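You operate a simulated robot arm through the tools that you are given. There is no shell and no other tool. Be economical: measure what you need, move in short steps, check, and stop when the job is done.

You run a simulated robot arm. Do the job below in one go: nothing can be reset, and whatever is moved stays where it is left.

JOB
Draw the care bottle empty through the small suction hose, with two strokes of cleaner.
Fine: Pump first. Stand the handle in the dock, lower the coupling lever, open its slide valve; when the bottle is empty shut the valve, raise the lever and put the handle back in its holder. Set down upright: what you pick out. Where these are worked on the way, their far stop is far enough and under half their travel is too little: coupling lever.

The check looks at the end state, three seconds after you hand in, the way a careful person would. Anything else that was tipped, shoved, dropped, spilled or broken makes it a failure.

ROBOT AND FRAMES
A 6-joint arm with a two-finger gripper on a trunk, on a base that drives. Base frame: it is fixed to the floor where the robot stands at the start and does not move with it; the origin is under the middle of the robot, x ahead of it, y to its left, z up. Readings come in mm, rad, newtons and seconds.
With the tool pointing down near the work surface it reaches from about 260 to 720 mm from the robot's upright axis, wherever it stands. Its first joint turns from -2.897 to 2.897 rad. Places, roughly: care pump [700, 0, 1100]; coupling lever [700, 100, 1100]; dock of the care station [600, 100, 900]; small suction handle (4x3x12 cm) [100, -300, 1000]. Payload 1.57 kg.
Tool frame: the origin (TCP) lies between the finger pads and is the grasp point; the fingertips stand 21 mm ahead of it; z points along the fingers, y is the line along which they close. Largest opening 70 mm; the body of the gripper starts 50 mm behind the TCP.
Orientation is that of the tool frame in the base frame, as a unit quaternion [x, y, z, w]. With the fingers straight down and closing along the base's y, the tool's x points along the base's -x, its y along +y and its z along -z.

CONTROLS
- The arm moves only by the tool jog_arm. Its argument "steps" is a list of rows, each an object of numbers (a shift or turn left out is 0, a gripper value left out holds the last): "tx", "ty", "tz": the shift along the tool's x, y, z in mm; "ax", "ay", "az": the turn, a rotation vector about the tool's x, y, z in degrees. In form: [{"tx": .., "ty": .., "tz": .., "ax": .., "ay": .., "az": ..}, ...]. A call has 1 to 10 rows; each row is the pose to reach, as a shift and turn from the pose commanded when the call began, along the tool's axes at that moment. "grip" is the closure in counts, from 0 (fully open) to 255 (shut), set as the call begins (left out, the last holds). A row lasts 0.2 s, in which the tool goes at most 50 mm and 0.15 rad; a call with a longer step from one row to the next is refused whole, and so is a gripper value outside its range. A pose out of reach is approached as far as the arm can. The call stops where the force on the tool passes 90 N (or 10 N more than at its start, if that is more) or the arm is blocked; 0.2 s more then pass. The fingers move at their own pace and stop on an object; they squeeze with about 30 N. The grip force told is the motor's: it shows also when the fingers shut on nothing. Time passes only in rows, and 0.2 s behind the last, so rows that repeat a pose let the fingers close. The reply holds the time, the measured pose of the TCP, the force on the tool along the base axes, the opening and the grip force, in the units named above and with some noise, with the torque about the TCP (base axes, N m) and any sound that the robot's microphone picked up.
- Cameras (640 x 400 px; columns grow to the right, rows downward): "scene" is now at [17.2, 125.6, 1484.4]; the picture's right is [-0.37, -0.93, 0.00], its down [-0.66, 0.26, -0.70] and it looks along [0.65, -0.26, -0.71] (base axes); focal length 284 px, centre (320, 200). "wrist" rides on the gripper at [79, 4, -81] in the tool frame; the picture's right is [-0.05, 1.00, 0.00], its down [-0.67, -0.03, -0.74] and it looks along [-0.74, -0.04, 0.67] (tool axes); focal length 256 px, centre (320, 200). There is no depth. A picture from a camera that has moved, and an enlarged one, comes with that camera's place and axes in the base frame and with its lens.
- capture(camera): a new picture of that camera. It takes no simulated time.
- base_move(legs): drives the robot by 1 to 6 legs, each [ahead, left, turn to the left] in mm, mm and rad, along the robot's own axes; the way and the turn of a leg run together, so that a leg with both is an arc; at most 1500 mm and 3.142 rad a leg. The arm and the cameras ride along, it lands a little off, and it stops where it bumps. It gives what a move gives.
- head_to(pan, tilt): turns the head with the scene camera to pan (to the left, within 2.705 rad either way) and tilt (down, from -0.506 to 1.204), counted from straight ahead of the robot. It gives what a move gives.
- enlarge(camera, box): a new picture of the part [left, top, right, bottom] of that camera's present view, enlarged. It takes no simulated time.
- hand_in(): hands the job in; it is judged then, once.

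Work in short steps. Places have to be worked out from the pictures, the camera data and where the tool is seen: move nearer, look again, correct. Check each grasp and each placing, and mend what went wrong. You have 120 turns and 82 pictures in all, those below and enlarged ones among them. Open the gripper and draw the arm clear of the work before you hand the job in, unless the task says otherwise; then end with one line.

The tools are called after "Emit:" as a command line: name --argument value ..., lists and objects as JSON in quotes. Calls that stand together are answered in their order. jog_arm: Moves the arm, as the interface text tells. Its arguments: {"type":"object","properties":{"steps":{"type":"array","items":{"type":"object","properties":{"tx":{"type":"number"},"ty":{"type":"number"},"tz":{"type":"number"},"ax":{"type":"number"},"ay":{"type":"number"},"az":{"type":"number"}}}},"grip":{"type":"number"}},"required":["steps"]} The other tools are called the same way: base_move (legs) drives the base; head_to (pan, tilt) turns the head that bears the scene camera; capture (camera) takes a picture; enlarge (camera, box) takes an enlarged picture of a part of a camera's view; hand_in () hands the job in.

At the start:

```text
time_s: 0.0
eef_pos: [484.2, -55.8, 998.4]
ee_rot: [0.0, 1.0, -0.001, 0.0]
contact_force: [-0.5, -0.3, 0.8]
torque: [0.01, 0.0, 0.01]
width: 69.9
grip_force: 0.1
robot x, y, heading: [0.3, 2.0, -0.001]
head pan, tilt: [-0.377, 0.792]
```

scene: 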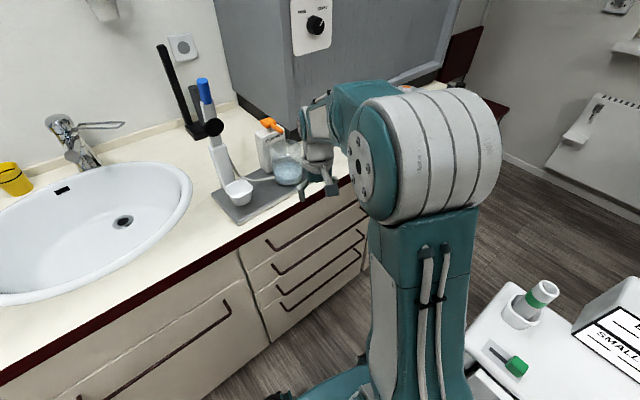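
wrist: 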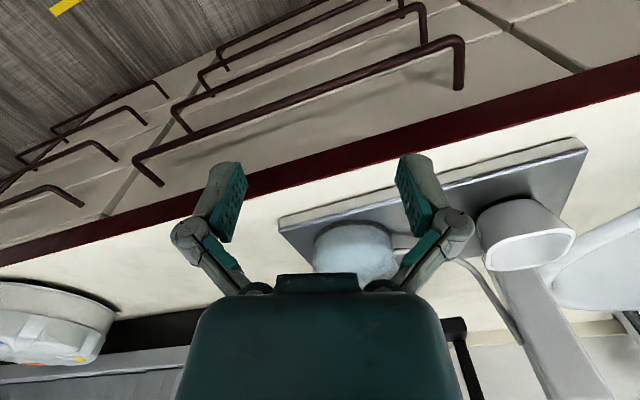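

I start by looking closer at the care station and at the delivery tray on the right.

Emit:
enlarge --camera "scene" --box '[150, 30, 350, 230]'

Emit:
enlarge --camera "scene" --box '[460, 260, 640, 400]'

```text
2.00 times, centred on (250, 130) of scene
camera zoom: at [17.2, 125.6, 1484.4], right [-0.37, -0.93, 0.0], down [-0.66, 0.26, -0.7], along [0.65, -0.26, -0.71], focal length 568 px, centre (460, 340)
```

zoom: 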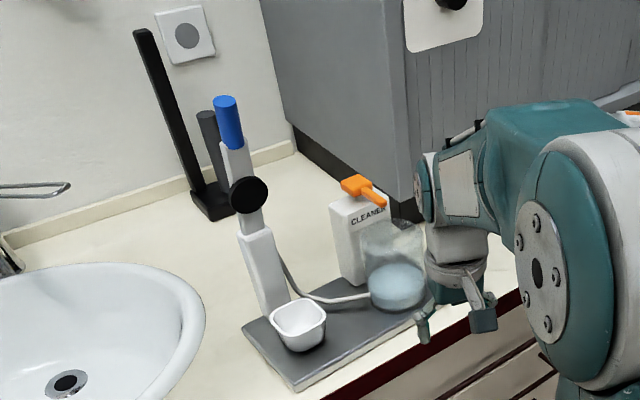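

```text
2.86 times, centred on (550, 330) of scene
camera zoom: at [17.2, 125.6, 1484.4], right [-0.37, -0.93, 0.0], down [-0.66, 0.26, -0.7], along [0.65, -0.26, -0.71], focal length 812 px, centre (-337, -171)
```

zoom: 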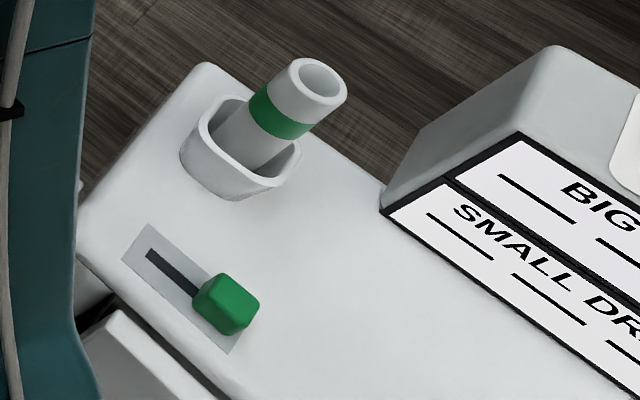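

The small handle appears to sit in a holder on the right-hand unit with a green slide valve. I turn the head there to see the whole unit and its labels.

Emit:
head_to --pan -1.4 --tilt 0.9

Emit:
capture --camera "scene"

```text
time_s: 1.3
eef_pos: [486.2, -55.7, 998.3]
ee_rot: [0.0, 1.0, 0.0, 0.0]
contact_force: [0.0, -0.2, -0.3]
torque: [0.0, 0.05, 0.0]
width: 69.8
grip_force: 0.0
robot x, y, heading: [-2.2, -1.7, 0.003]
head pan, tilt: [-1.4, 0.901]
```

```text
77 pictures are left
camera scene: at [-45.3, 81.0, 1476.0], right [-0.99, -0.17, 0.0], down [-0.13, 0.77, -0.62], along [0.11, -0.61, -0.78], focal length 284 px, centre (320, 200)
```

scene: 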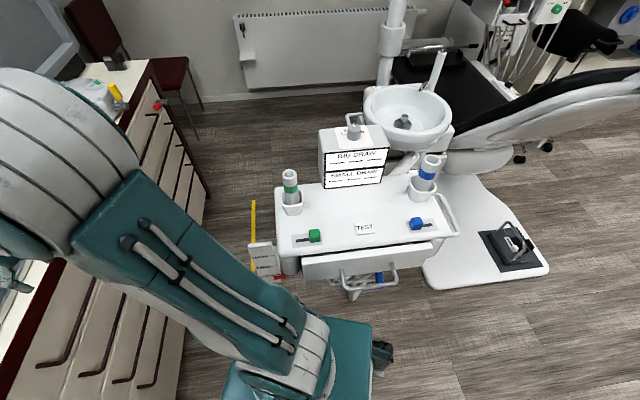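

Two handles, green and blue, each with its own slide. I enlarge the labels.

Emit:
enlarge --camera "scene" --box '[310, 120, 400, 190]'

Emit:
enlarge --camera "scene" --box '[240, 160, 460, 300]'

Emit:
enlarge --camera "scene" --box '[235, 195, 305, 285]'

```text
5.71 times, centred on (355, 155) of scene
camera zoom: at [-45.3, 81.0, 1476.0], right [-0.99, -0.17, 0.0], down [-0.13, 0.77, -0.62], along [0.11, -0.61, -0.78], focal length 1623 px, centre (120, 457)
```

zoom: 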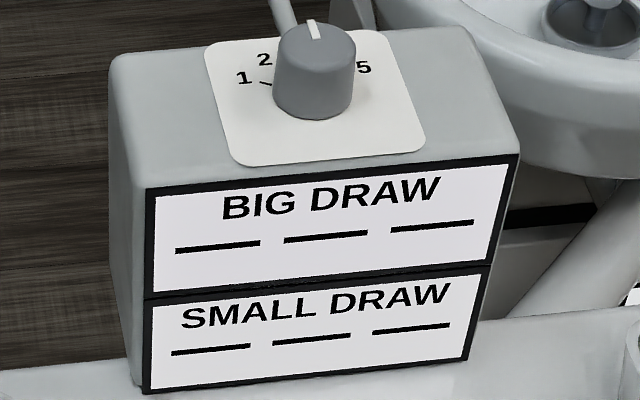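

```text
2.86 times, centred on (350, 230) of scene
camera zoom: at [-45.3, 81.0, 1476.0], right [-0.99, -0.17, 0.0], down [-0.13, 0.77, -0.62], along [0.11, -0.61, -0.78], focal length 812 px, centre (234, 114)
```

zoom: 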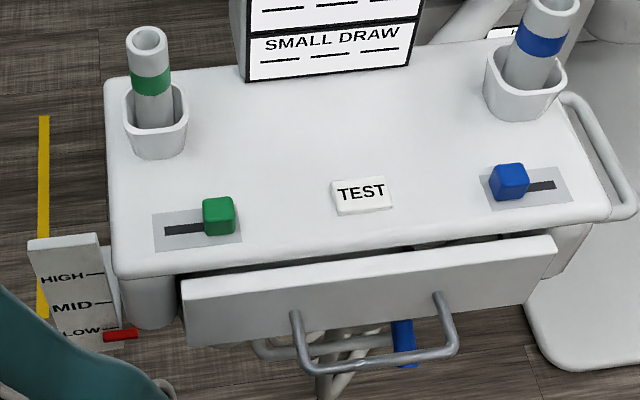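

```text
4.44 times, centred on (270, 240) of scene
camera zoom: at [-45.3, 81.0, 1476.0], right [-0.99, -0.17, 0.0], down [-0.13, 0.77, -0.62], along [0.11, -0.61, -0.78], focal length 1263 px, centre (542, 22)
```

zoom: 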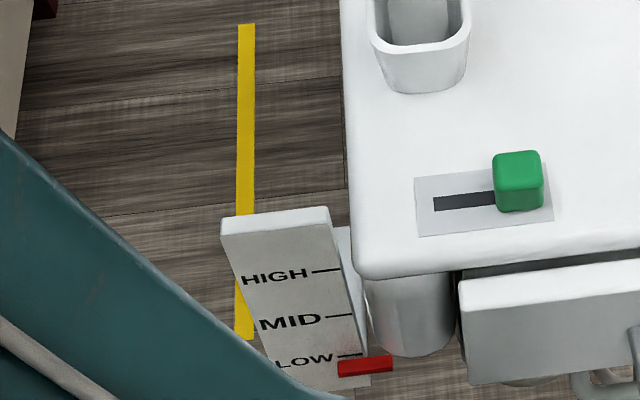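

The green handle is the small one at about (95, -323). Its slide rests toward the unit's middle, and the slot runs on toward +x. Now I look at the care station with the head turned to it.

Emit:
head_to --pan 0.1 --tilt 0.8

Emit:
enlarge --camera "scene" --box '[220, 80, 460, 240]'

Emit:
capture --camera "wrist"

```text
time_s: 2.9
eef_pos: [486.2, -57.5, 998.8]
ee_rot: [0.0, 1.0, 0.0, 0.0]
contact_force: [0.3, -0.5, 0.4]
torque: [0.01, 0.02, 0.04]
width: 70.1
grip_force: 0.0
robot x, y, heading: [-1.4, -3.1, 0.002]
head pan, tilt: [0.099, 0.799]
```

```text
2.50 times, centred on (340, 160) of scene
camera zoom: at [22.1, 163.5, 1483.8], right [0.1, -1.0, 0.0], down [-0.71, -0.07, -0.7], along [0.69, 0.07, -0.72], focal length 710 px, centre (270, 300)
```

zoom: 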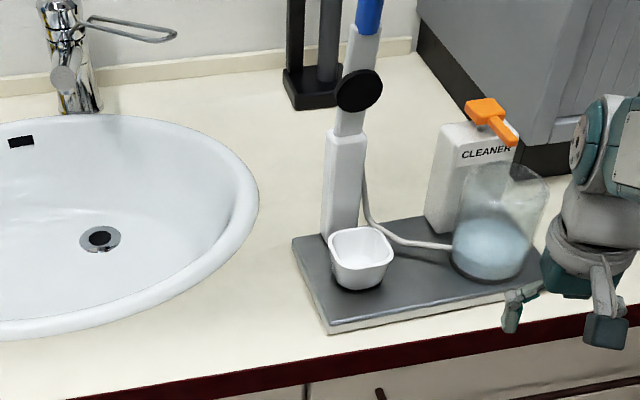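

```text
72 pictures are left
camera wrist: at [406.0, -52.0, 1079.0], right [0.05, 1.0, 0.0], down [0.67, -0.03, 0.74], along [0.74, -0.04, -0.67], focal length 256 px, centre (320, 200)
```

wrist: 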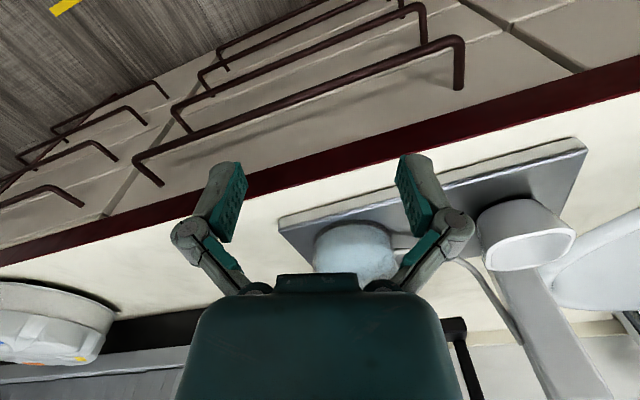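

The dock mouth triangulates to roughly (615, 123, 955), with the lever behind it and the pump head near (700, 0, 1090). I raise the arm and shift it left so the wrist camera can see the lever and pump up close.

Emit:
jog_arm --steps '[{"tx": 10, "ty": 0, "tz": -45}, {"tx": 20, "ty": 15, "tz": -85}, {"tx": 30, "ty": 50, "tz": -110}, {"tx": 36, "ty": 85, "tz": -125}, {"tx": 36, "ty": 115, "tz": -130}, {"tx": 36, "ty": 115, "tz": -130}]' --grip 255

Emit:
capture --camera "wrist"

Emit:
capture --camera "scene"

```text
time_s: 4.3
eef_pos: [451.5, 59.2, 1127.5]
ee_rot: [0.0, 1.0, -0.001, 0.0]
contact_force: [0.5, 0.2, -0.2]
torque: [0.02, 0.01, -0.05]
width: 0.0
grip_force: 28.4
robot x, y, heading: [0.5, 2.7, 0.0]
head pan, tilt: [0.099, 0.799]
```

```text
71 pictures are left
camera wrist: at [372.4, 63.8, 1208.8], right [0.05, 1.0, 0.0], down [0.67, -0.03, 0.74], along [0.74, -0.04, -0.67], focal length 256 px, centre (320, 200)
```

wrist: 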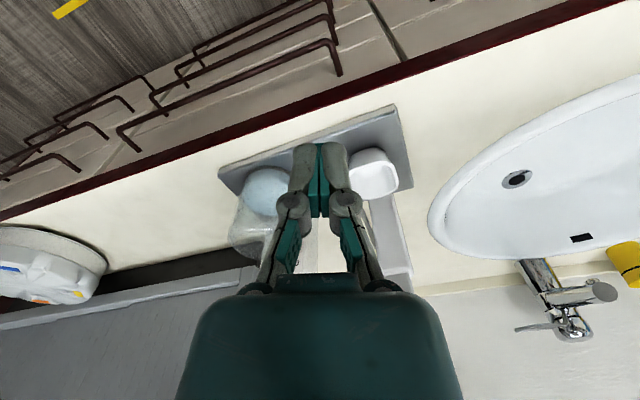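

```text
70 pictures are left
camera scene: at [21.8, 164.2, 1483.7], right [0.1, -1.0, 0.0], down [-0.71, -0.07, -0.7], along [0.69, 0.07, -0.72], focal length 284 px, centre (320, 200)
```

scene: 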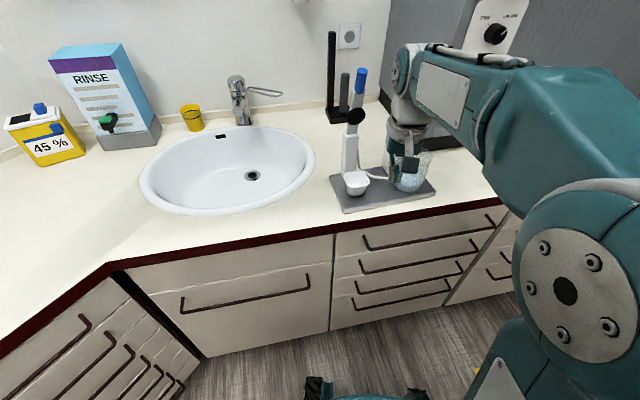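

The lever is clear in the scene view, so I enlarge it strongly.

Emit:
enlarge --camera "scene" --box '[322, 58, 402, 108]'

Emit:
enlarge --camera "scene" --box '[320, 100, 440, 220]'

```text
8.00 times, centred on (362, 83) of scene
camera zoom: at [21.8, 164.2, 1483.7], right [0.1, -1.0, 0.0], down [-0.71, -0.07, -0.7], along [0.69, 0.07, -0.72], focal length 2273 px, centre (-16, 1136)
```

zoom: 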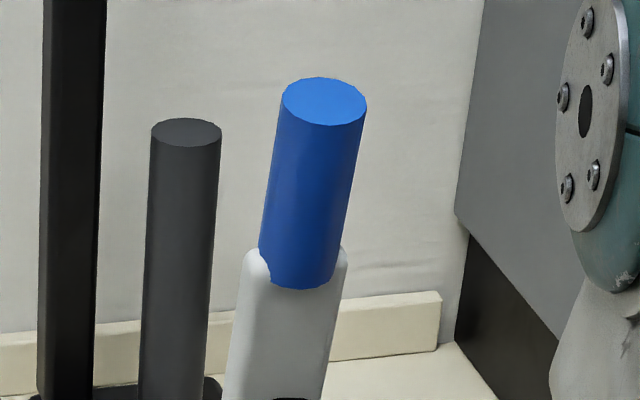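

```text
3.33 times, centred on (380, 160) of scene
camera zoom: at [21.8, 164.2, 1483.7], right [0.1, -1.0, 0.0], down [-0.71, -0.07, -0.7], along [0.69, 0.07, -0.72], focal length 947 px, centre (120, 333)
```

zoom: 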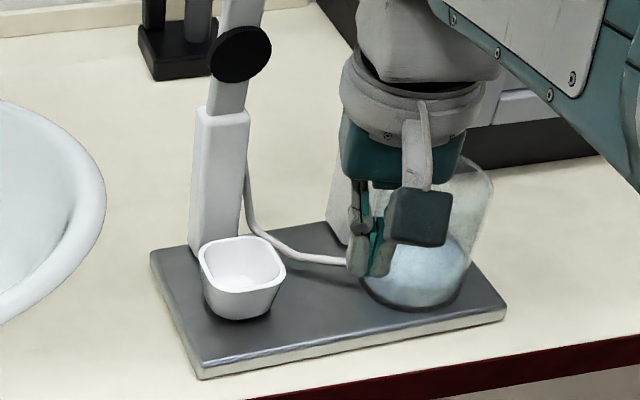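

The disc on the lever looks like the coupling, so the lever swings forward about the top of the post onto a docked handle. The station is yawed about 21°. I move the arm away to the right so I can measure the pump.

Emit:
jog_arm --steps '[{"tx": 40, "ty": -20}, {"tx": 70, "ty": -60}, {"tx": 100, "ty": -100}, {"tx": 115, "ty": -145}, {"tx": 130, "ty": -190}, {"tx": 140, "ty": -235}, {"tx": 150, "ty": -280}, {"tx": 150, "ty": -280}]'

Emit:
enlarge --camera "scene" --box '[320, 60, 480, 220]'

Emit:
head_to --pan -1.0 --tilt 0.8

Emit:
capture --camera "scene"

```text
time_s: 6.1
eef_pos: [300.6, -223.2, 1129.4]
ee_rot: [0.0, 1.0, 0.0, 0.0]
contact_force: [0.1, 0.4, -0.3]
torque: [0.02, -0.02, 0.0]
width: 0.0
grip_force: 28.9
robot x, y, heading: [1.2, -3.1, 0.003]
head pan, tilt: [0.099, 0.799]
```

```text
2.50 times, centred on (400, 140) of scene
camera zoom: at [21.2, 162.8, 1483.9], right [0.1, -1.0, 0.0], down [-0.71, -0.07, -0.7], along [0.69, 0.07, -0.72], focal length 710 px, centre (120, 350)
```

zoom: 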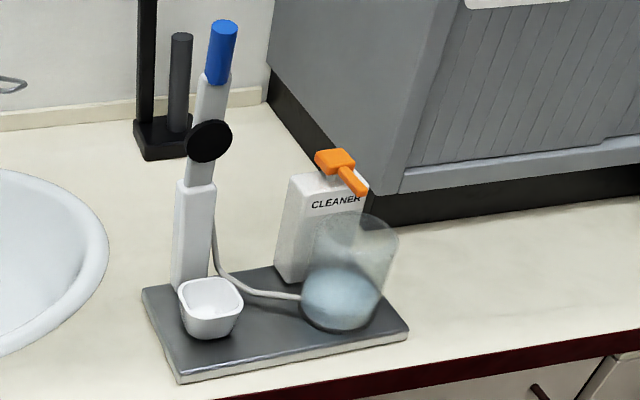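

```text
time_s: 7.4
eef_pos: [302.0, -223.1, 1129.7]
ee_rot: [0.001, 1.0, 0.0, 0.0]
contact_force: [-0.6, 0.6, 0.8]
torque: [-0.05, 0.01, 0.0]
width: 0.1
grip_force: 28.8
robot x, y, heading: [-1.1, -3.0, 0.003]
head pan, tilt: [-1.0, 0.799]
```

```text
66 pictures are left
camera scene: at [-15.4, 87.0, 1483.9], right [-0.84, -0.54, 0.0], down [-0.39, 0.6, -0.7], along [0.38, -0.59, -0.72], focal length 284 px, centre (320, 200)
```

scene: 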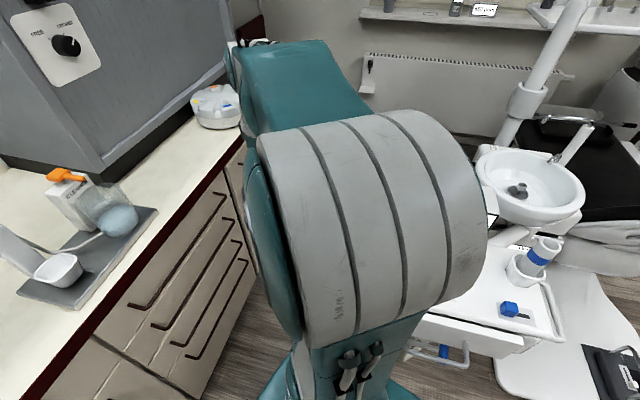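

I enlarge this second viewpoint on the station so I can triangulate the pump head, lever and dock.

Emit:
enlarge --camera "scene" --box '[0, 140, 160, 310]'

Emit:
head_to --pan 0.6 --tilt 0.8

Emit:
enlarge --camera "scene" --box '[440, 60, 640, 240]'

```text
2.35 times, centred on (80, 225) of scene
camera zoom: at [-15.4, 87.0, 1483.9], right [-0.84, -0.54, 0.0], down [-0.39, 0.6, -0.7], along [0.38, -0.59, -0.72], focal length 668 px, centre (885, 141)
```

zoom: 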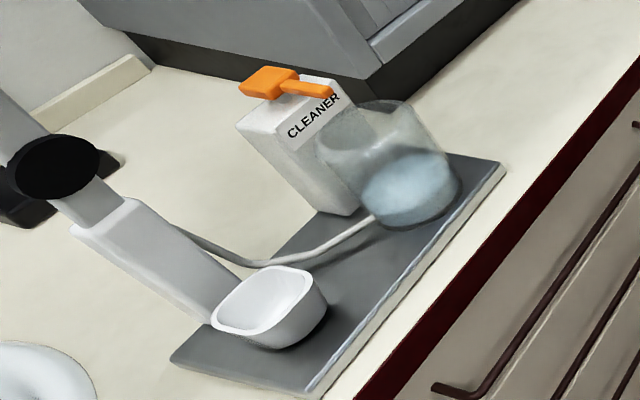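

```text
time_s: 9.1
eef_pos: [301.9, -221.2, 1128.6]
ee_rot: [0.0, 1.0, 0.0, -0.001]
contact_force: [0.2, -0.1, -0.3]
torque: [-0.02, -0.01, 0.0]
width: 0.1
grip_force: 28.5
robot x, y, heading: [-2.5, -4.0, -0.0]
head pan, tilt: [0.6, 0.799]
```

```text
2.22 times, centred on (540, 150) of scene
camera zoom: at [7.5, 200.6, 1483.9], right [0.56, -0.83, 0.0], down [-0.59, -0.4, -0.7], along [0.58, 0.39, -0.72], focal length 631 px, centre (-169, 311)
```

zoom: 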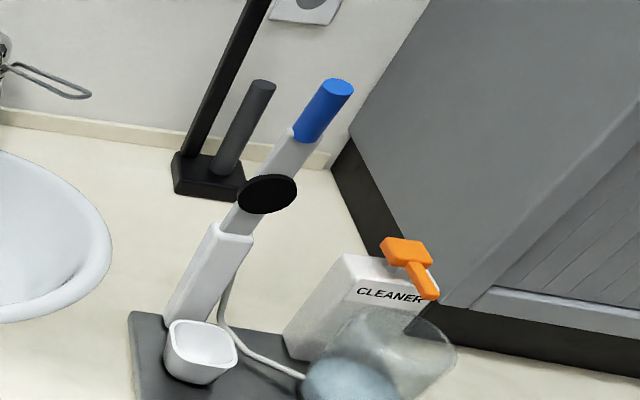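

Panning the head gives too weak a baseline for depth. I take two wrist pictures about 470 mm apart instead, the first at (470, -170, 1130).

Emit:
jog_arm --steps '[{"tx": -45, "ty": 14}, {"tx": -90, "ty": 28}, {"tx": -130, "ty": 40}, {"tx": -169, "ty": 52}, {"tx": -169, "ty": 52}]'

Emit:
capture --camera "wrist"

Emit:
jog_arm --steps '[{"tx": 20, "ty": 45}, {"tx": 40, "ty": 90}, {"tx": 50, "ty": 138}, {"tx": 50, "ty": 187}, {"tx": 50, "ty": 236}, {"tx": 50, "ty": 285}, {"tx": 50, "ty": 334}, {"tx": 40, "ty": 382}, {"tx": 20, "ty": 427}, {"tx": 0, "ty": 470}]'

Emit:
jog_arm --steps '[{"tx": 0}, {"tx": 0}]'

Emit:
capture --camera "wrist"

```text
time_s: 10.3
eef_pos: [468.3, -168.9, 1128.8]
ee_rot: [0.0, 1.0, 0.0, 0.0]
contact_force: [-0.8, 0.1, 0.5]
torque: [0.01, 0.03, 0.05]
width: 0.0
grip_force: 28.6
robot x, y, heading: [1.6, -2.0, 0.005]
head pan, tilt: [0.6, 0.799]
```

```text
63 pictures are left
camera wrist: at [388.1, -164.1, 1209.1], right [0.05, 1.0, 0.0], down [0.67, -0.04, 0.74], along [0.74, -0.04, -0.67], focal length 256 px, centre (320, 200)
```

wrist: 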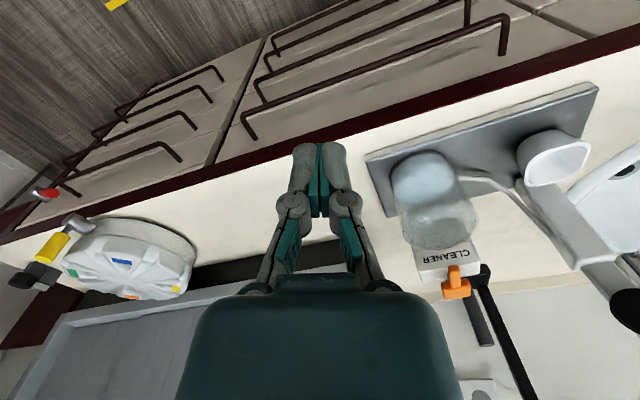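

```text
time_s: 12.5
eef_pos: [468.9, 306.7, 1128.3]
ee_rot: [0.0, 1.0, -0.002, 0.0]
contact_force: [-0.5, 0.4, -0.1]
torque: [-0.01, -0.02, -0.02]
width: 0.1
grip_force: 28.5
robot x, y, heading: [2.4, -1.8, 0.003]
head pan, tilt: [0.6, 0.799]
```

```text
time_s: 13.1
eef_pos: [467.4, 306.3, 1127.9]
ee_rot: [0.0, 1.0, 0.0, 0.0]
contact_force: [0.6, -0.3, 0.0]
torque: [0.03, -0.03, 0.0]
width: 0.1
grip_force: 28.5
robot x, y, heading: [2.4, 0.4, 0.001]
head pan, tilt: [0.6, 0.799]
```

```text
62 pictures are left
camera wrist: at [389.0, 309.7, 1208.8], right [0.05, 1.0, 0.0], down [0.67, -0.03, 0.74], along [0.74, -0.04, -0.67], focal length 256 px, centre (320, 200)
```

wrist: 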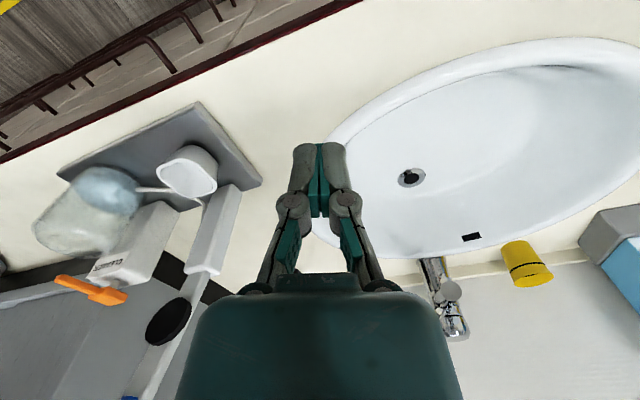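

Triangulation with the long baseline gives:
- Pump head about (727, -3, 1071).
- Coupling disc about (670, 131, 1120).
- Lever pivot about (680, 148, 1050), blue grip near (650, 135, 1190 to 1240).
- Dock mouth about (612, 121, 956).

I go in front of the pump with closed fingers tilted 25° forward, to gain reach.

Emit:
jog_arm --steps '[{"ty": -45, "tz": -15}, {"ty": -90, "tz": -30}, {"ty": -135, "tz": -45}, {"ty": -180, "tz": -60, "ay": -5}, {"ty": -225, "tz": -60, "ay": -10}, {"ty": -270, "tz": -60, "ay": -15}, {"ty": -309, "tz": -60, "ay": -20}, {"ty": -309, "tz": -60, "ay": -25}, {"ty": -309, "tz": -60, "ay": -25}]' --grip 255

```text
time_s: 15.1
eef_pos: [467.3, -6.2, 1187.8]
ee_rot: [0.0, 0.976, 0.0, 0.216]
contact_force: [-1.0, 0.1, -0.3]
torque: [0.01, -0.01, 0.0]
width: 0.1
grip_force: 28.7
robot x, y, heading: [-4.0, 0.0, -0.001]
head pan, tilt: [0.6, 0.799]
```

The tilt is right. I advance to just short of the pump head, high, and look.

Emit:
jog_arm --steps '[{"tx": -36, "ty": 0, "tz": 28}, {"tx": -72, "ty": 1, "tz": 56}, {"tx": -108, "ty": 2, "tz": 84}, {"tx": -146, "ty": 3, "tz": 112}, {"tx": -182.8, "ty": 3, "tz": 140.4}, {"tx": -182.8, "ty": 3, "tz": 140.4}]'

Emit:
capture --camera "wrist"

Emit:
enlarge --camera "scene" --box '[440, 60, 640, 240]'

```text
time_s: 16.5
eef_pos: [692.6, -5.4, 1136.8]
ee_rot: [-0.001, 0.976, -0.001, 0.216]
contact_force: [0.1, 1.0, 0.1]
torque: [0.01, 0.02, -0.04]
width: 0.0
grip_force: 28.3
robot x, y, heading: [2.2, -0.9, -0.001]
head pan, tilt: [0.6, 0.799]
```

```text
61 pictures are left
camera wrist: at [586.6, -1.8, 1176.1], right [0.05, 1.0, 0.02], down [0.29, -0.03, 0.96], along [0.96, -0.04, -0.29], focal length 256 px, centre (320, 200)
```

wrist: 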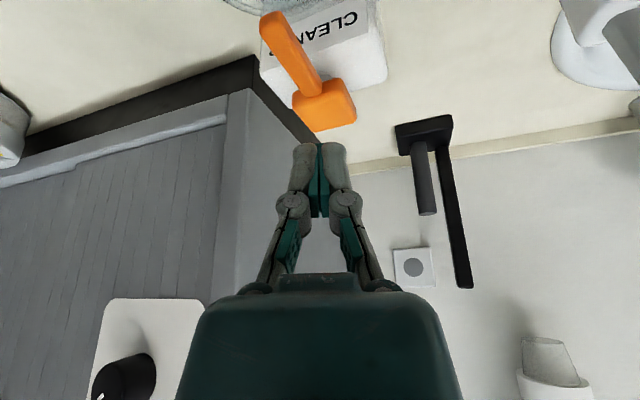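

```text
2.22 times, centred on (540, 150) of scene
camera zoom: at [9.3, 201.4, 1483.7], right [0.56, -0.83, 0.0], down [-0.59, -0.41, -0.7], along [0.57, 0.39, -0.72], focal length 631 px, centre (-169, 311)
```

zoom: 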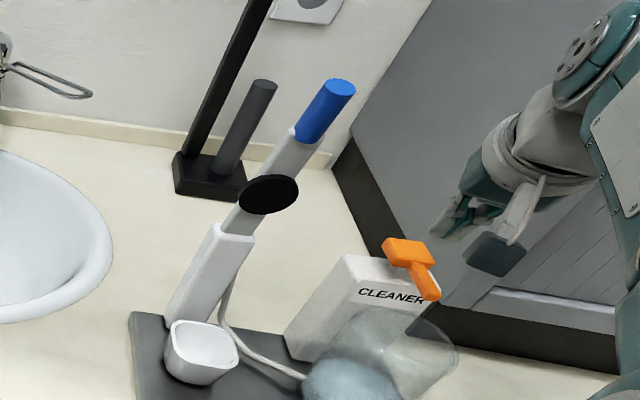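

The wrist picture puts the head block at about (722, -3, 1075), which matches. I move the tip above it and begin lowering slowly.

Emit:
jog_arm --steps '[{"tx": -8.2, "ty": 2, "tz": 36.9}, {"tx": -8.2, "ty": 2, "tz": 36.9}, {"tx": -5.2, "ty": 2, "tz": 43.3}, {"tx": -5.2, "ty": 2, "tz": 43.3}]'

Emit:
enlarge --camera "scene" --box '[500, 100, 640, 190]'

Emit:
capture --camera "wrist"

```text
time_s: 17.5
eef_pos: [715.6, -4.2, 1100.0]
ee_rot: [-0.001, 0.976, 0.0, 0.217]
contact_force: [0.3, 0.8, 0.1]
torque: [0.0, 0.01, -0.01]
width: 0.1
grip_force: 28.3
robot x, y, heading: [-0.1, -0.5, -0.001]
head pan, tilt: [0.6, 0.799]
```

```text
4.44 times, centred on (570, 145) of scene
camera zoom: at [9.2, 201.4, 1483.7], right [0.56, -0.83, 0.0], down [-0.59, -0.41, -0.7], along [0.57, 0.39, -0.72], focal length 1263 px, centre (-791, 444)
```

zoom: 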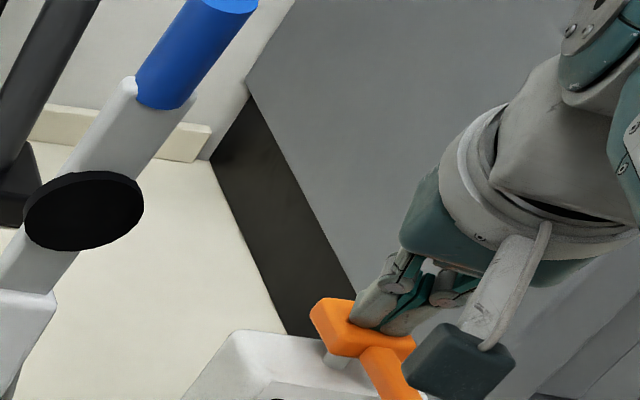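

```text
58 pictures are left
camera wrist: at [609.5, 0.4, 1140.1], right [0.05, 1.0, 0.02], down [0.29, -0.03, 0.96], along [0.96, -0.04, -0.29], focal length 256 px, centre (320, 200)
```

wrist: 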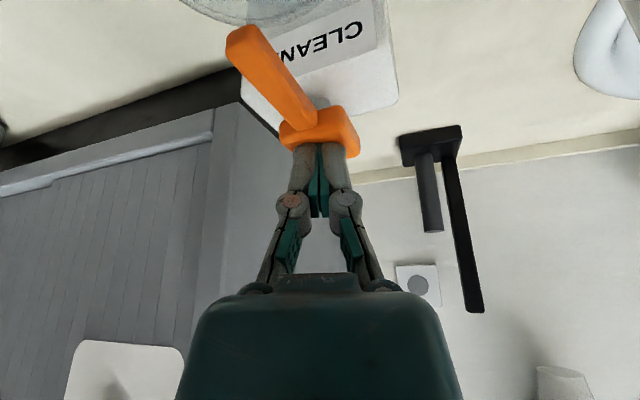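

The tip is just above the middle of the orange head. I press straight down in small steps and watch the force.

Emit:
jog_arm --steps '[{"tx": 1.7, "tz": 3.6}, {"tx": 3.4, "tz": 7.2}, {"tx": 5.1, "tz": 10.9}, {"tx": 5.1, "tz": 10.9}]'

```text
time_s: 18.5
eef_pos: [716.0, -4.8, 1090.4]
ee_rot: [0.0, 0.976, 0.0, 0.219]
contact_force: [-0.2, -1.5, 9.9]
torque: [-0.03, 0.0, 0.0]
width: 5.9
grip_force: 29.0
robot x, y, heading: [6.3, -0.5, -0.002]
head pan, tilt: [0.6, 0.799]
```

Contact at about 10 N. I continue down in small steps.

Emit:
jog_arm --steps '[{"tx": 1.7, "tz": 3.6}, {"tx": 3.4, "tz": 7.2}, {"tx": 3.4, "tz": 7.2}]'

Emit:
enlarge --camera "scene" --box '[500, 100, 640, 190]'

```text
time_s: 19.3
eef_pos: [714.9, -3.8, 1087.3]
ee_rot: [0.0, 0.975, -0.001, 0.222]
contact_force: [2.2, -5.2, 36.8]
torque: [-0.09, -0.07, 0.02]
width: 5.5
grip_force: 28.7
robot x, y, heading: [3.7, -5.1, 0.002]
head pan, tilt: [0.6, 0.799]
```

```text
4.44 times, centred on (570, 145) of scene
camera zoom: at [6.0, 200.3, 1484.0], right [0.56, -0.83, 0.0], down [-0.59, -0.4, -0.7], along [0.58, 0.39, -0.72], focal length 1263 px, centre (-791, 444)
```

zoom: 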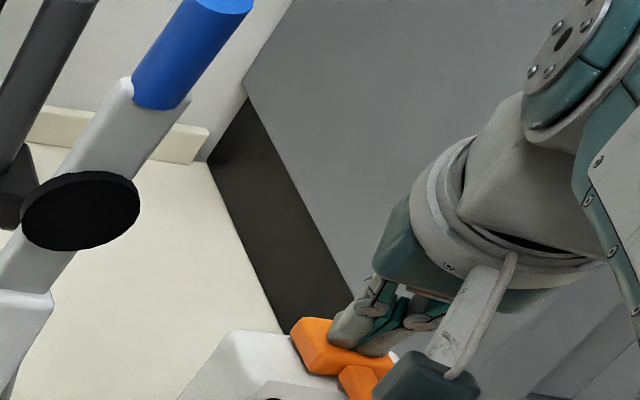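

The head now sits on the bottle and the force is climbing, so the stroke looks near its stop. I press slightly more, then release fully.

Emit:
jog_arm --steps '[{"tx": 1.7, "tz": 3.6}, {"tx": 1.7, "tz": 3.6}]'

Emit:
jog_arm --steps '[{"tx": -5, "tz": -10.9}, {"tx": -10.2, "tz": -21.7}, {"tx": -13.5, "tz": -29}, {"tx": -13.5, "tz": -29}]'

Emit:
enlarge --camera "scene" --box '[500, 100, 640, 190]'

```text
time_s: 19.9
eef_pos: [715.4, -3.7, 1085.6]
ee_rot: [0.0, 0.974, 0.0, 0.225]
contact_force: [2.0, -6.7, 44.6]
torque: [-0.13, -0.12, -0.03]
width: 6.1
grip_force: 28.9
robot x, y, heading: [-1.6, -1.4, 0.004]
head pan, tilt: [0.6, 0.799]
```

```text
time_s: 20.9
eef_pos: [715.4, -1.7, 1108.5]
ee_rot: [-0.002, 0.976, 0.001, 0.216]
contact_force: [0.3, -1.2, -0.2]
torque: [0.0, -0.01, 0.0]
width: 0.0
grip_force: 28.3
robot x, y, heading: [2.0, -2.7, -0.002]
head pan, tilt: [0.6, 0.799]
```

```text
4.44 times, centred on (570, 145) of scene
camera zoom: at [9.2, 201.7, 1483.7], right [0.56, -0.83, 0.0], down [-0.59, -0.41, -0.7], along [0.57, 0.39, -0.72], focal length 1263 px, centre (-791, 444)
```

zoom: 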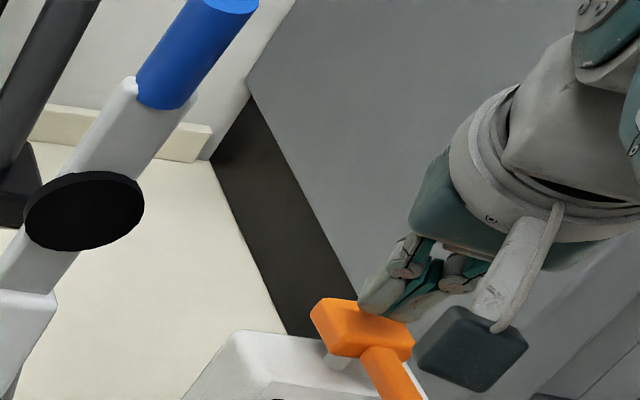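

The head sprang back fully, which makes one stroke. I do the second stroke the same way, down to the same force.

Emit:
jog_arm --steps '[{"tx": 5, "tz": 10.9}, {"tx": 8.4, "tz": 18.1}, {"tx": 10.1, "tz": 21.7}, {"tx": 11.8, "tz": 25.4}, {"tx": 13.5, "tz": 29}, {"tx": 13.5, "tz": 29}]'

Emit:
capture --camera "wrist"

Emit:
jog_arm --steps '[{"tx": -5, "tz": -10.9}, {"tx": -10.2, "tz": -21.7}, {"tx": -13.5, "tz": -29}, {"tx": -20, "tz": -43}, {"tx": -20, "tz": -43}]'

Emit:
enlarge --camera "scene" --box '[440, 60, 640, 240]'

```text
time_s: 22.3
eef_pos: [716.0, -1.9, 1084.4]
ee_rot: [-0.001, 0.974, -0.001, 0.225]
contact_force: [9.6, 1.3, 45.0]
torque: [0.08, -0.3, -0.01]
width: 6.1
grip_force: 28.6
robot x, y, heading: [-2.2, 2.2, 0.001]
head pan, tilt: [0.6, 0.799]
```

```text
55 pictures are left
camera wrist: at [608.6, 1.6, 1123.2], right [0.05, 1.0, 0.02], down [0.27, -0.03, 0.96], along [0.96, -0.04, -0.27], focal length 256 px, centre (320, 200)
```

wrist: 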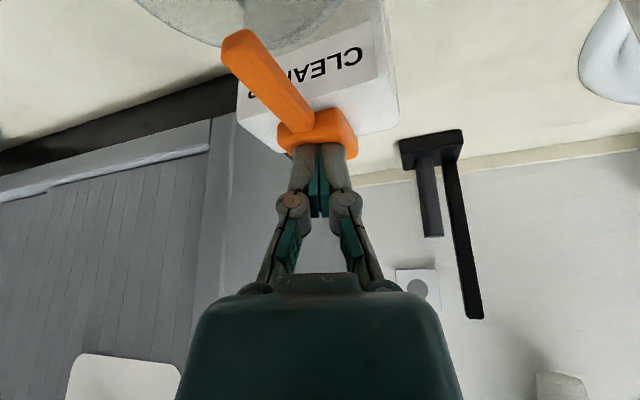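

```text
time_s: 23.5
eef_pos: [715.9, -3.1, 1124.2]
ee_rot: [0.0, 0.976, 0.0, 0.216]
contact_force: [-1.4, -0.1, 0.0]
torque: [0.05, -0.02, 0.01]
width: 0.1
grip_force: 28.8
robot x, y, heading: [1.3, 1.6, 0.003]
head pan, tilt: [0.6, 0.799]
```

```text
2.22 times, centred on (540, 150) of scene
camera zoom: at [9.2, 201.3, 1483.7], right [0.56, -0.83, 0.0], down [-0.59, -0.41, -0.7], along [0.57, 0.39, -0.72], focal length 631 px, centre (-169, 311)
```

zoom: 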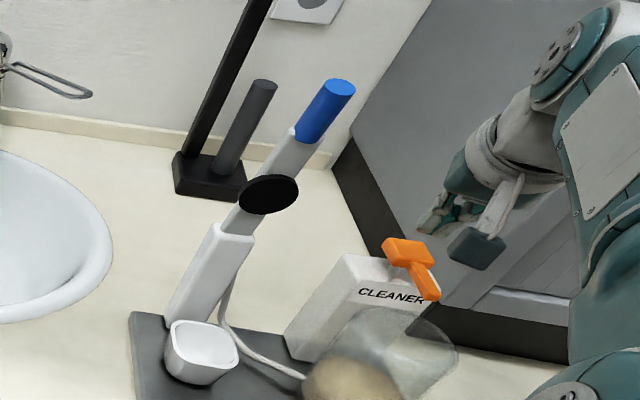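

The pump is back up and the liquid has turned tan, so the cleaner is in. I retreat, straighten the tool, and go for the small handle.

Emit:
jog_arm --steps '[{"tx": 33, "tz": -34}, {"tx": 66, "tz": -68}, {"tx": 98, "tz": -102}, {"tx": 130, "tz": -130}, {"tx": 162, "tz": -155}, {"tx": 192.7, "tz": -178, "ay": 6}, {"tx": 192.7, "tz": -178, "ay": 13}, {"tx": 192.7, "tz": -178, "ay": 20}, {"tx": 192.7, "tz": -178, "ay": 25}, {"tx": 192.7, "tz": -178, "ay": 25}]' --grip 0

Emit:
head_to --pan -1.4 --tilt 0.9

```text
time_s: 25.7
eef_pos: [465.9, -2.7, 1205.5]
ee_rot: [0.0, 1.0, 0.001, -0.001]
contact_force: [0.1, -0.8, 0.4]
torque: [0.01, -0.01, 0.03]
width: 70.1
grip_force: 0.0
robot x, y, heading: [3.4, -1.3, 0.0]
head pan, tilt: [0.6, 0.799]
```

```text
time_s: 27.6
eef_pos: [466.6, -3.8, 1204.6]
ee_rot: [-0.001, 1.0, 0.0, 0.0]
contact_force: [0.5, -0.4, -0.5]
torque: [-0.02, 0.02, -0.01]
width: 70.0
grip_force: 0.0
robot x, y, heading: [3.6, -3.1, 0.002]
head pan, tilt: [-1.4, 0.901]
```

I swing to the right and yaw the tool toward the unit.

Emit:
jog_arm --steps '[{"tx": 12, "ty": -17, "az": 8}, {"tx": 28, "ty": -34, "az": 16}, {"tx": 45, "ty": -51, "az": 24}, {"tx": 62, "ty": -68, "az": 32}, {"tx": 80, "ty": -85, "az": 40}, {"tx": 97, "ty": -105, "az": 48}, {"tx": 114, "ty": -125, "az": 56}, {"tx": 131, "ty": -145, "az": 64}, {"tx": 148, "ty": -165, "az": 72}, {"tx": 166, "ty": -190, "az": 80}]'

Emit:
jog_arm --steps '[{"az": 5}, {"az": 10}, {"az": 10}]'

Emit:
capture --camera "wrist"

Emit:
capture --camera "scene"

```text
time_s: 29.8
eef_pos: [300.0, -196.5, 1202.8]
ee_rot: [0.644, 0.765, 0.0, 0.0]
contact_force: [1.1, 0.6, -0.6]
torque: [0.01, -0.02, 0.04]
width: 70.2
grip_force: 0.0
robot x, y, heading: [-2.2, -1.0, 0.002]
head pan, tilt: [-1.4, 0.901]
```

```text
time_s: 30.6
eef_pos: [299.8, -192.2, 1205.1]
ee_rot: [0.707, 0.708, 0.0, 0.0]
contact_force: [0.9, -1.1, 0.2]
torque: [0.02, -0.01, -0.01]
width: 70.2
grip_force: 0.0
robot x, y, heading: [-2.8, 0.8, 0.004]
head pan, tilt: [-1.4, 0.901]
```

```text
53 pictures are left
camera wrist: at [303.8, -114.5, 1284.8], right [1.0, -0.05, 0.0], down [-0.04, -0.67, 0.75], along [-0.04, -0.74, -0.67], focal length 256 px, centre (320, 200)
```

wrist: 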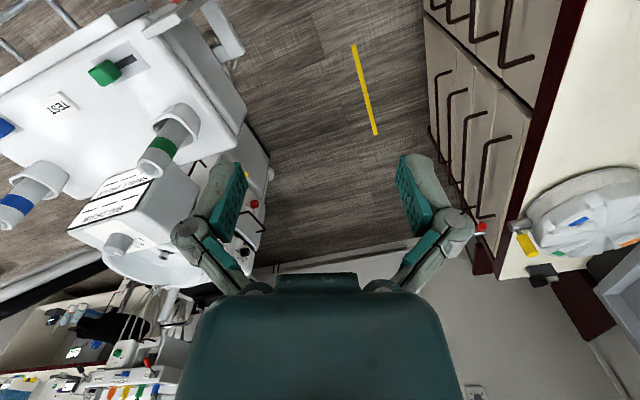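

```text
52 pictures are left
camera scene: at [-46.3, 80.6, 1476.0], right [-0.99, -0.17, 0.0], down [-0.13, 0.77, -0.62], along [0.11, -0.61, -0.78], focal length 284 px, centre (320, 200)
```

scene: 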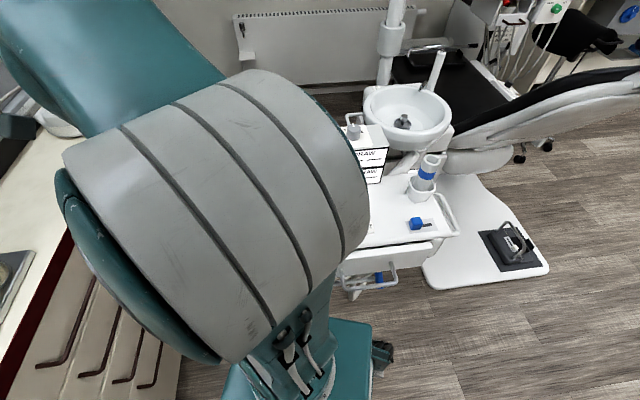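

The handle shows clearly. I take a second wrist picture from the other side for triangulation.

Emit:
jog_arm --steps '[{"tx": -20, "ty": -42}, {"tx": -40, "ty": -84}, {"tx": -60, "ty": -126}, {"tx": -75, "ty": -168}, {"tx": -90, "ty": -210}, {"tx": -98, "ty": -252}, {"tx": -98, "ty": -290}, {"tx": -98, "ty": -320}, {"tx": -98, "ty": -320}]'

Emit:
capture --camera "wrist"

Emit:
capture --camera "scene"

```text
time_s: 32.6
eef_pos: [-21.2, -291.6, 1203.2]
ee_rot: [0.706, 0.708, 0.001, 0.001]
contact_force: [-1.2, 0.1, -0.1]
torque: [-0.02, 0.0, -0.02]
width: 70.3
grip_force: 0.0
robot x, y, heading: [1.8, -1.8, -0.002]
head pan, tilt: [-1.4, 0.901]
```

```text
51 pictures are left
camera wrist: at [-16.7, -213.0, 1284.9], right [1.0, -0.05, 0.0], down [-0.04, -0.67, 0.74], along [-0.04, -0.74, -0.67], focal length 256 px, centre (320, 200)
```

wrist: 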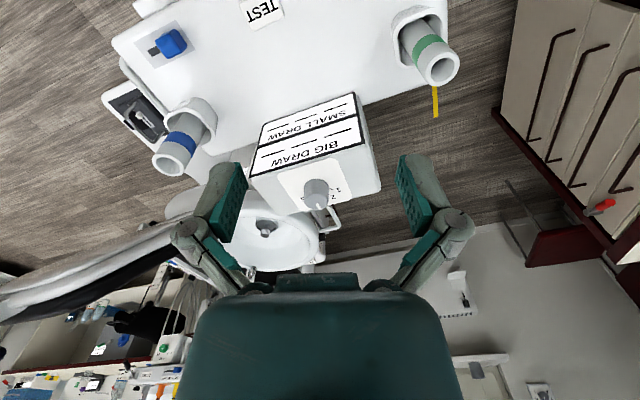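

```text
50 pictures are left
camera scene: at [-47.0, 80.5, 1476.0], right [-0.99, -0.17, 0.0], down [-0.13, 0.77, -0.62], along [0.11, -0.61, -0.78], focal length 284 px, centre (320, 200)
```

scene: 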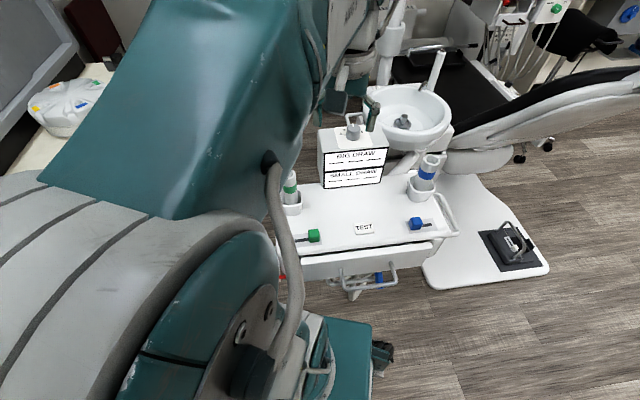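

The handle top triangulates to (87, -308, 1048), close to vertical, with its holder rim near z = 957. I enlarge it to see its section and the holder's yaw.

Emit:
enlarge --camera "wrist" --box '[370, 0, 480, 100]'

Emit:
enlarge --camera "wrist" --box '[100, 0, 300, 125]'

```text
4.00 times, centred on (425, 50) of wrist
camera zoom: at [-16.7, -213.0, 1284.9], right [1.0, -0.05, 0.0], down [-0.04, -0.67, 0.74], along [-0.04, -0.74, -0.67], focal length 1024 px, centre (-100, 800)
```

zoom: 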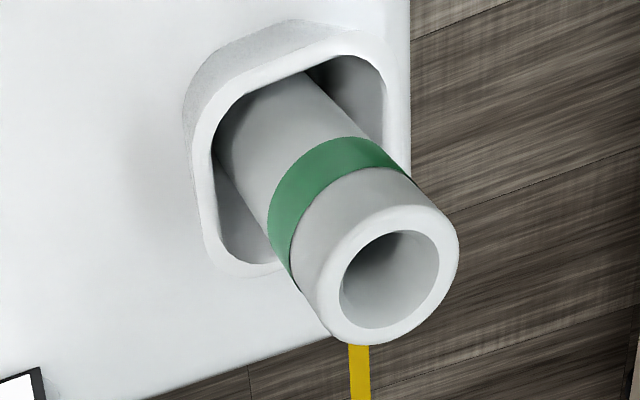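

```text
3.20 times, centred on (200, 62) of wrist
camera zoom: at [-16.7, -213.0, 1284.9], right [1.0, -0.05, 0.0], down [-0.04, -0.67, 0.74], along [-0.04, -0.74, -0.67], focal length 819 px, centre (704, 640)
```

zoom: 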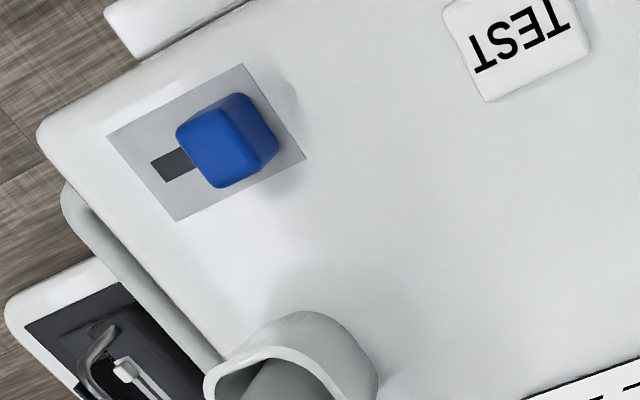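

The handle is round, about 30 mm across. Near the dock the raised lever leans forward, so I must hold the handle with the tool tilted about 30°. I yaw and tilt so the wrist leans toward +x and +y, and hover above the handle.

Emit:
jog_arm --steps '[{"tx": 0, "ty": 35, "tz": 0, "az": 7.5}, {"tx": 5, "ty": 70, "tz": 0, "az": 15}, {"tx": 15, "ty": 105, "tz": 10, "az": 22.5}, {"tx": 25, "ty": 135, "tz": 20, "az": 30}, {"tx": 35, "ty": 155, "tz": 35, "az": 37.5}, {"tx": 40.6, "ty": 164, "tz": 44, "az": 45}, {"tx": 40.6, "ty": 164, "tz": 44, "az": 45}]' --grip 0

Emit:
jog_arm --steps '[{"ay": -7.5}, {"ay": -15}, {"ay": -22.5}, {"ay": -30}, {"ay": -30}]'

Emit:
capture --camera "wrist"

```text
time_s: 34.2
eef_pos: [143.9, -251.5, 1159.4]
ee_rot: [0.924, 0.382, 0.0, 0.0]
contact_force: [-0.2, 0.3, -0.3]
torque: [0.02, 0.04, 0.02]
width: 70.0
grip_force: 0.1
robot x, y, heading: [-2.3, 1.2, 0.005]
head pan, tilt: [-1.4, 0.901]
```

```text
time_s: 35.4
eef_pos: [143.5, -253.0, 1157.5]
ee_rot: [0.892, 0.371, -0.242, 0.094]
contact_force: [0.5, 0.0, 0.2]
torque: [0.01, 0.01, 0.02]
width: 69.9
grip_force: 0.1
robot x, y, heading: [2.1, -4.0, -0.002]
head pan, tilt: [-1.4, 0.901]
```

```text
47 pictures are left
camera wrist: at [224.5, -178.7, 1187.4], right [0.67, -0.74, 0.02], down [-0.16, -0.13, 0.98], along [-0.72, -0.66, -0.2], focal length 256 px, centre (320, 200)
```

wrist: 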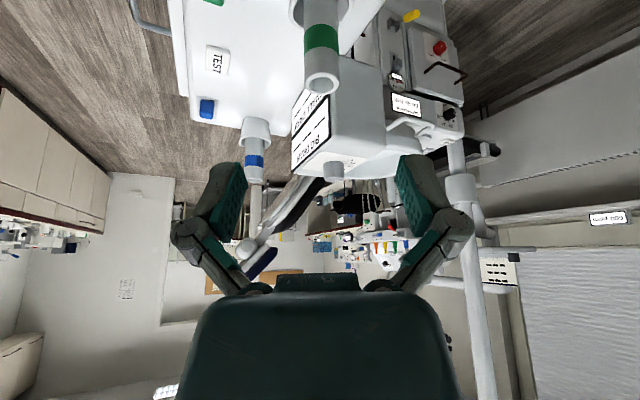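

The handle is centred between the fingers and the ray agrees with the measured spot. I advance along the tool axis and check before closing.

Emit:
jog_arm --steps '[{"tz": 40}, {"tz": 80}, {"tz": 110}, {"tz": 130}, {"tz": 130}]'

Emit:
capture --camera "wrist"

```text
time_s: 36.6
eef_pos: [97.6, -298.7, 1049.1]
ee_rot: [0.892, 0.37, -0.239, 0.099]
contact_force: [0.3, 0.8, 0.1]
torque: [0.02, 0.01, -0.03]
width: 69.9
grip_force: 0.0
robot x, y, heading: [-1.7, 0.8, -0.0]
head pan, tilt: [-1.4, 0.901]
```

```text
46 pictures are left
camera wrist: at [177.1, -224.3, 1078.2], right [0.67, -0.74, 0.03], down [-0.17, -0.12, 0.98], along [-0.72, -0.66, -0.21], focal length 256 px, centre (320, 200)
```

wrist: 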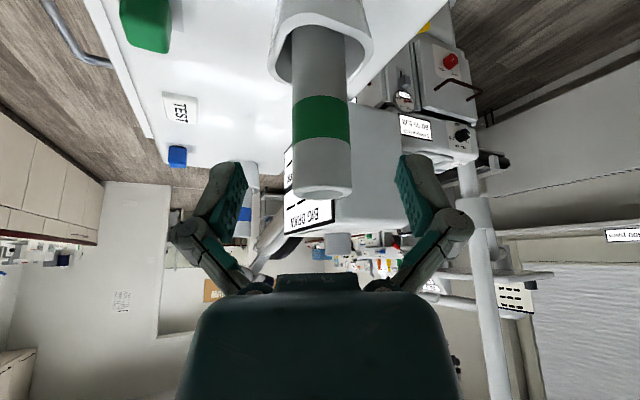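

Still centred. I go the last 30 mm and close.

Emit:
jog_arm --steps '[{"tz": 15}, {"tz": 30}, {"tz": 30}]'

Emit:
jog_arm --steps '[{"tz": 0}, {"tz": 0}, {"tz": 0}]' --grip 255

Emit:
capture --camera "wrist"

```text
time_s: 37.4
eef_pos: [86.0, -307.6, 1021.7]
ee_rot: [0.892, 0.37, -0.239, 0.099]
contact_force: [0.5, 1.0, -0.3]
torque: [-0.04, -0.01, -0.02]
width: 70.0
grip_force: 0.1
robot x, y, heading: [1.3, 1.7, -0.002]
head pan, tilt: [-1.4, 0.901]
```

```text
time_s: 38.2
eef_pos: [86.7, -307.8, 1022.8]
ee_rot: [0.892, 0.37, -0.24, 0.101]
contact_force: [1.9, -3.7, 17.4]
torque: [-0.31, -0.07, 0.07]
width: 28.8
grip_force: 30.3
robot x, y, heading: [-2.8, 2.2, 0.002]
head pan, tilt: [-1.4, 0.901]
```

```text
45 pictures are left
camera wrist: at [166.8, -233.7, 1052.6], right [0.67, -0.74, 0.03], down [-0.17, -0.12, 0.98], along [-0.72, -0.66, -0.2], focal length 256 px, centre (320, 200)
```

wrist: 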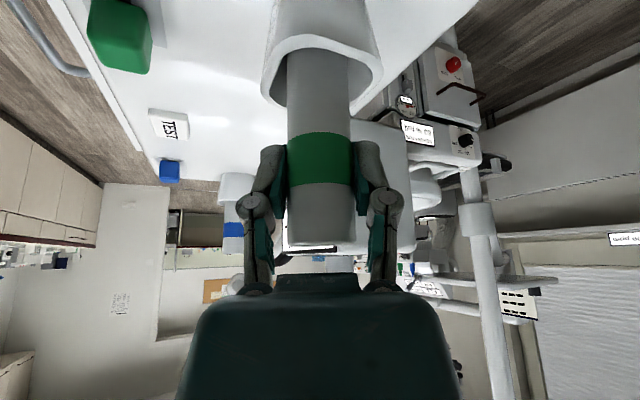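

The grip holds at 28.8 mm. I lift straight up slowly at first.

Emit:
jog_arm --steps '[{"tx": -5, "tz": -8.7}, {"tx": -15, "tz": -26}, {"tx": -30, "tz": -52}, {"tx": -50, "tz": -86.6}, {"tx": -70, "tz": -121}, {"tx": -70, "tz": -121}]'

Emit:
capture --camera "wrist"

```text
time_s: 39.6
eef_pos: [89.2, -306.7, 1162.1]
ee_rot: [0.892, 0.37, -0.239, 0.099]
contact_force: [-0.2, 0.1, -1.1]
torque: [0.02, -0.01, 0.02]
width: 28.8
grip_force: 30.4
robot x, y, heading: [0.3, -0.8, 0.001]
head pan, tilt: [-1.4, 0.901]
```

```text
44 pictures are left
camera wrist: at [169.0, -232.8, 1192.3], right [0.67, -0.74, 0.03], down [-0.17, -0.12, 0.98], along [-0.72, -0.66, -0.21], focal length 256 px, centre (320, 200)
```

wrist: 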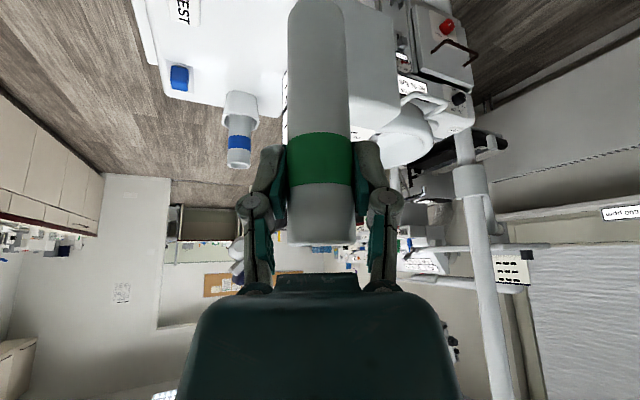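

The handle hangs upright in the grip. I carry it toward the dock, turning about the vertical so the wrist ends on the robot side.

Emit:
jog_arm --steps '[{"tx": 20.7, "ty": 8.8, "tz": -11.9, "ax": -4.2, "az": -7.27}, {"tx": 41.4, "ty": 17.6, "tz": -23.9, "ax": -8.4, "az": -14.55}, {"tx": 62.1, "ty": 26.4, "tz": -35.8, "ax": -12.6, "az": -21.8}, {"tx": 82.8, "ty": 35.2, "tz": -47.8, "ax": -16.8, "az": -29.1}, {"tx": 103.5, "ty": 44, "tz": -59.7, "ax": -21, "az": -36.4}, {"tx": 124.2, "ty": 52.8, "tz": -71.6, "ax": -25.2, "az": -43.6}, {"tx": 144.9, "ty": 61.6, "tz": -83.6, "ax": -29.4, "az": -50.9}, {"tx": 165.6, "ty": 70.4, "tz": -95.5, "ax": -33.6, "az": -58.2}, {"tx": 186.3, "ty": 79.2, "tz": -107.5, "ax": -37.8, "az": -65.5}, {"tx": 207, "ty": 88, "tz": -119.4, "ax": -42, "az": -72.7}]'

Emit:
head_to --pan 0.1 --tilt 0.8

```text
time_s: 41.8
eef_pos: [316.5, -200.8, 1162.9]
ee_rot: [0.414, 0.872, -0.111, 0.234]
contact_force: [0.2, 0.0, -1.0]
torque: [0.01, 0.01, 0.01]
width: 28.8
grip_force: 30.0
robot x, y, heading: [0.3, -0.2, 0.003]
head pan, tilt: [-1.4, 0.901]
```

```text
time_s: 43.4
eef_pos: [315.5, -199.7, 1162.1]
ee_rot: [0.417, 0.871, -0.112, 0.234]
contact_force: [0.2, 0.3, -1.0]
torque: [0.0, -0.01, 0.06]
width: 28.8
grip_force: 30.0
robot x, y, heading: [1.3, -3.0, -0.002]
head pan, tilt: [0.099, 0.799]
```

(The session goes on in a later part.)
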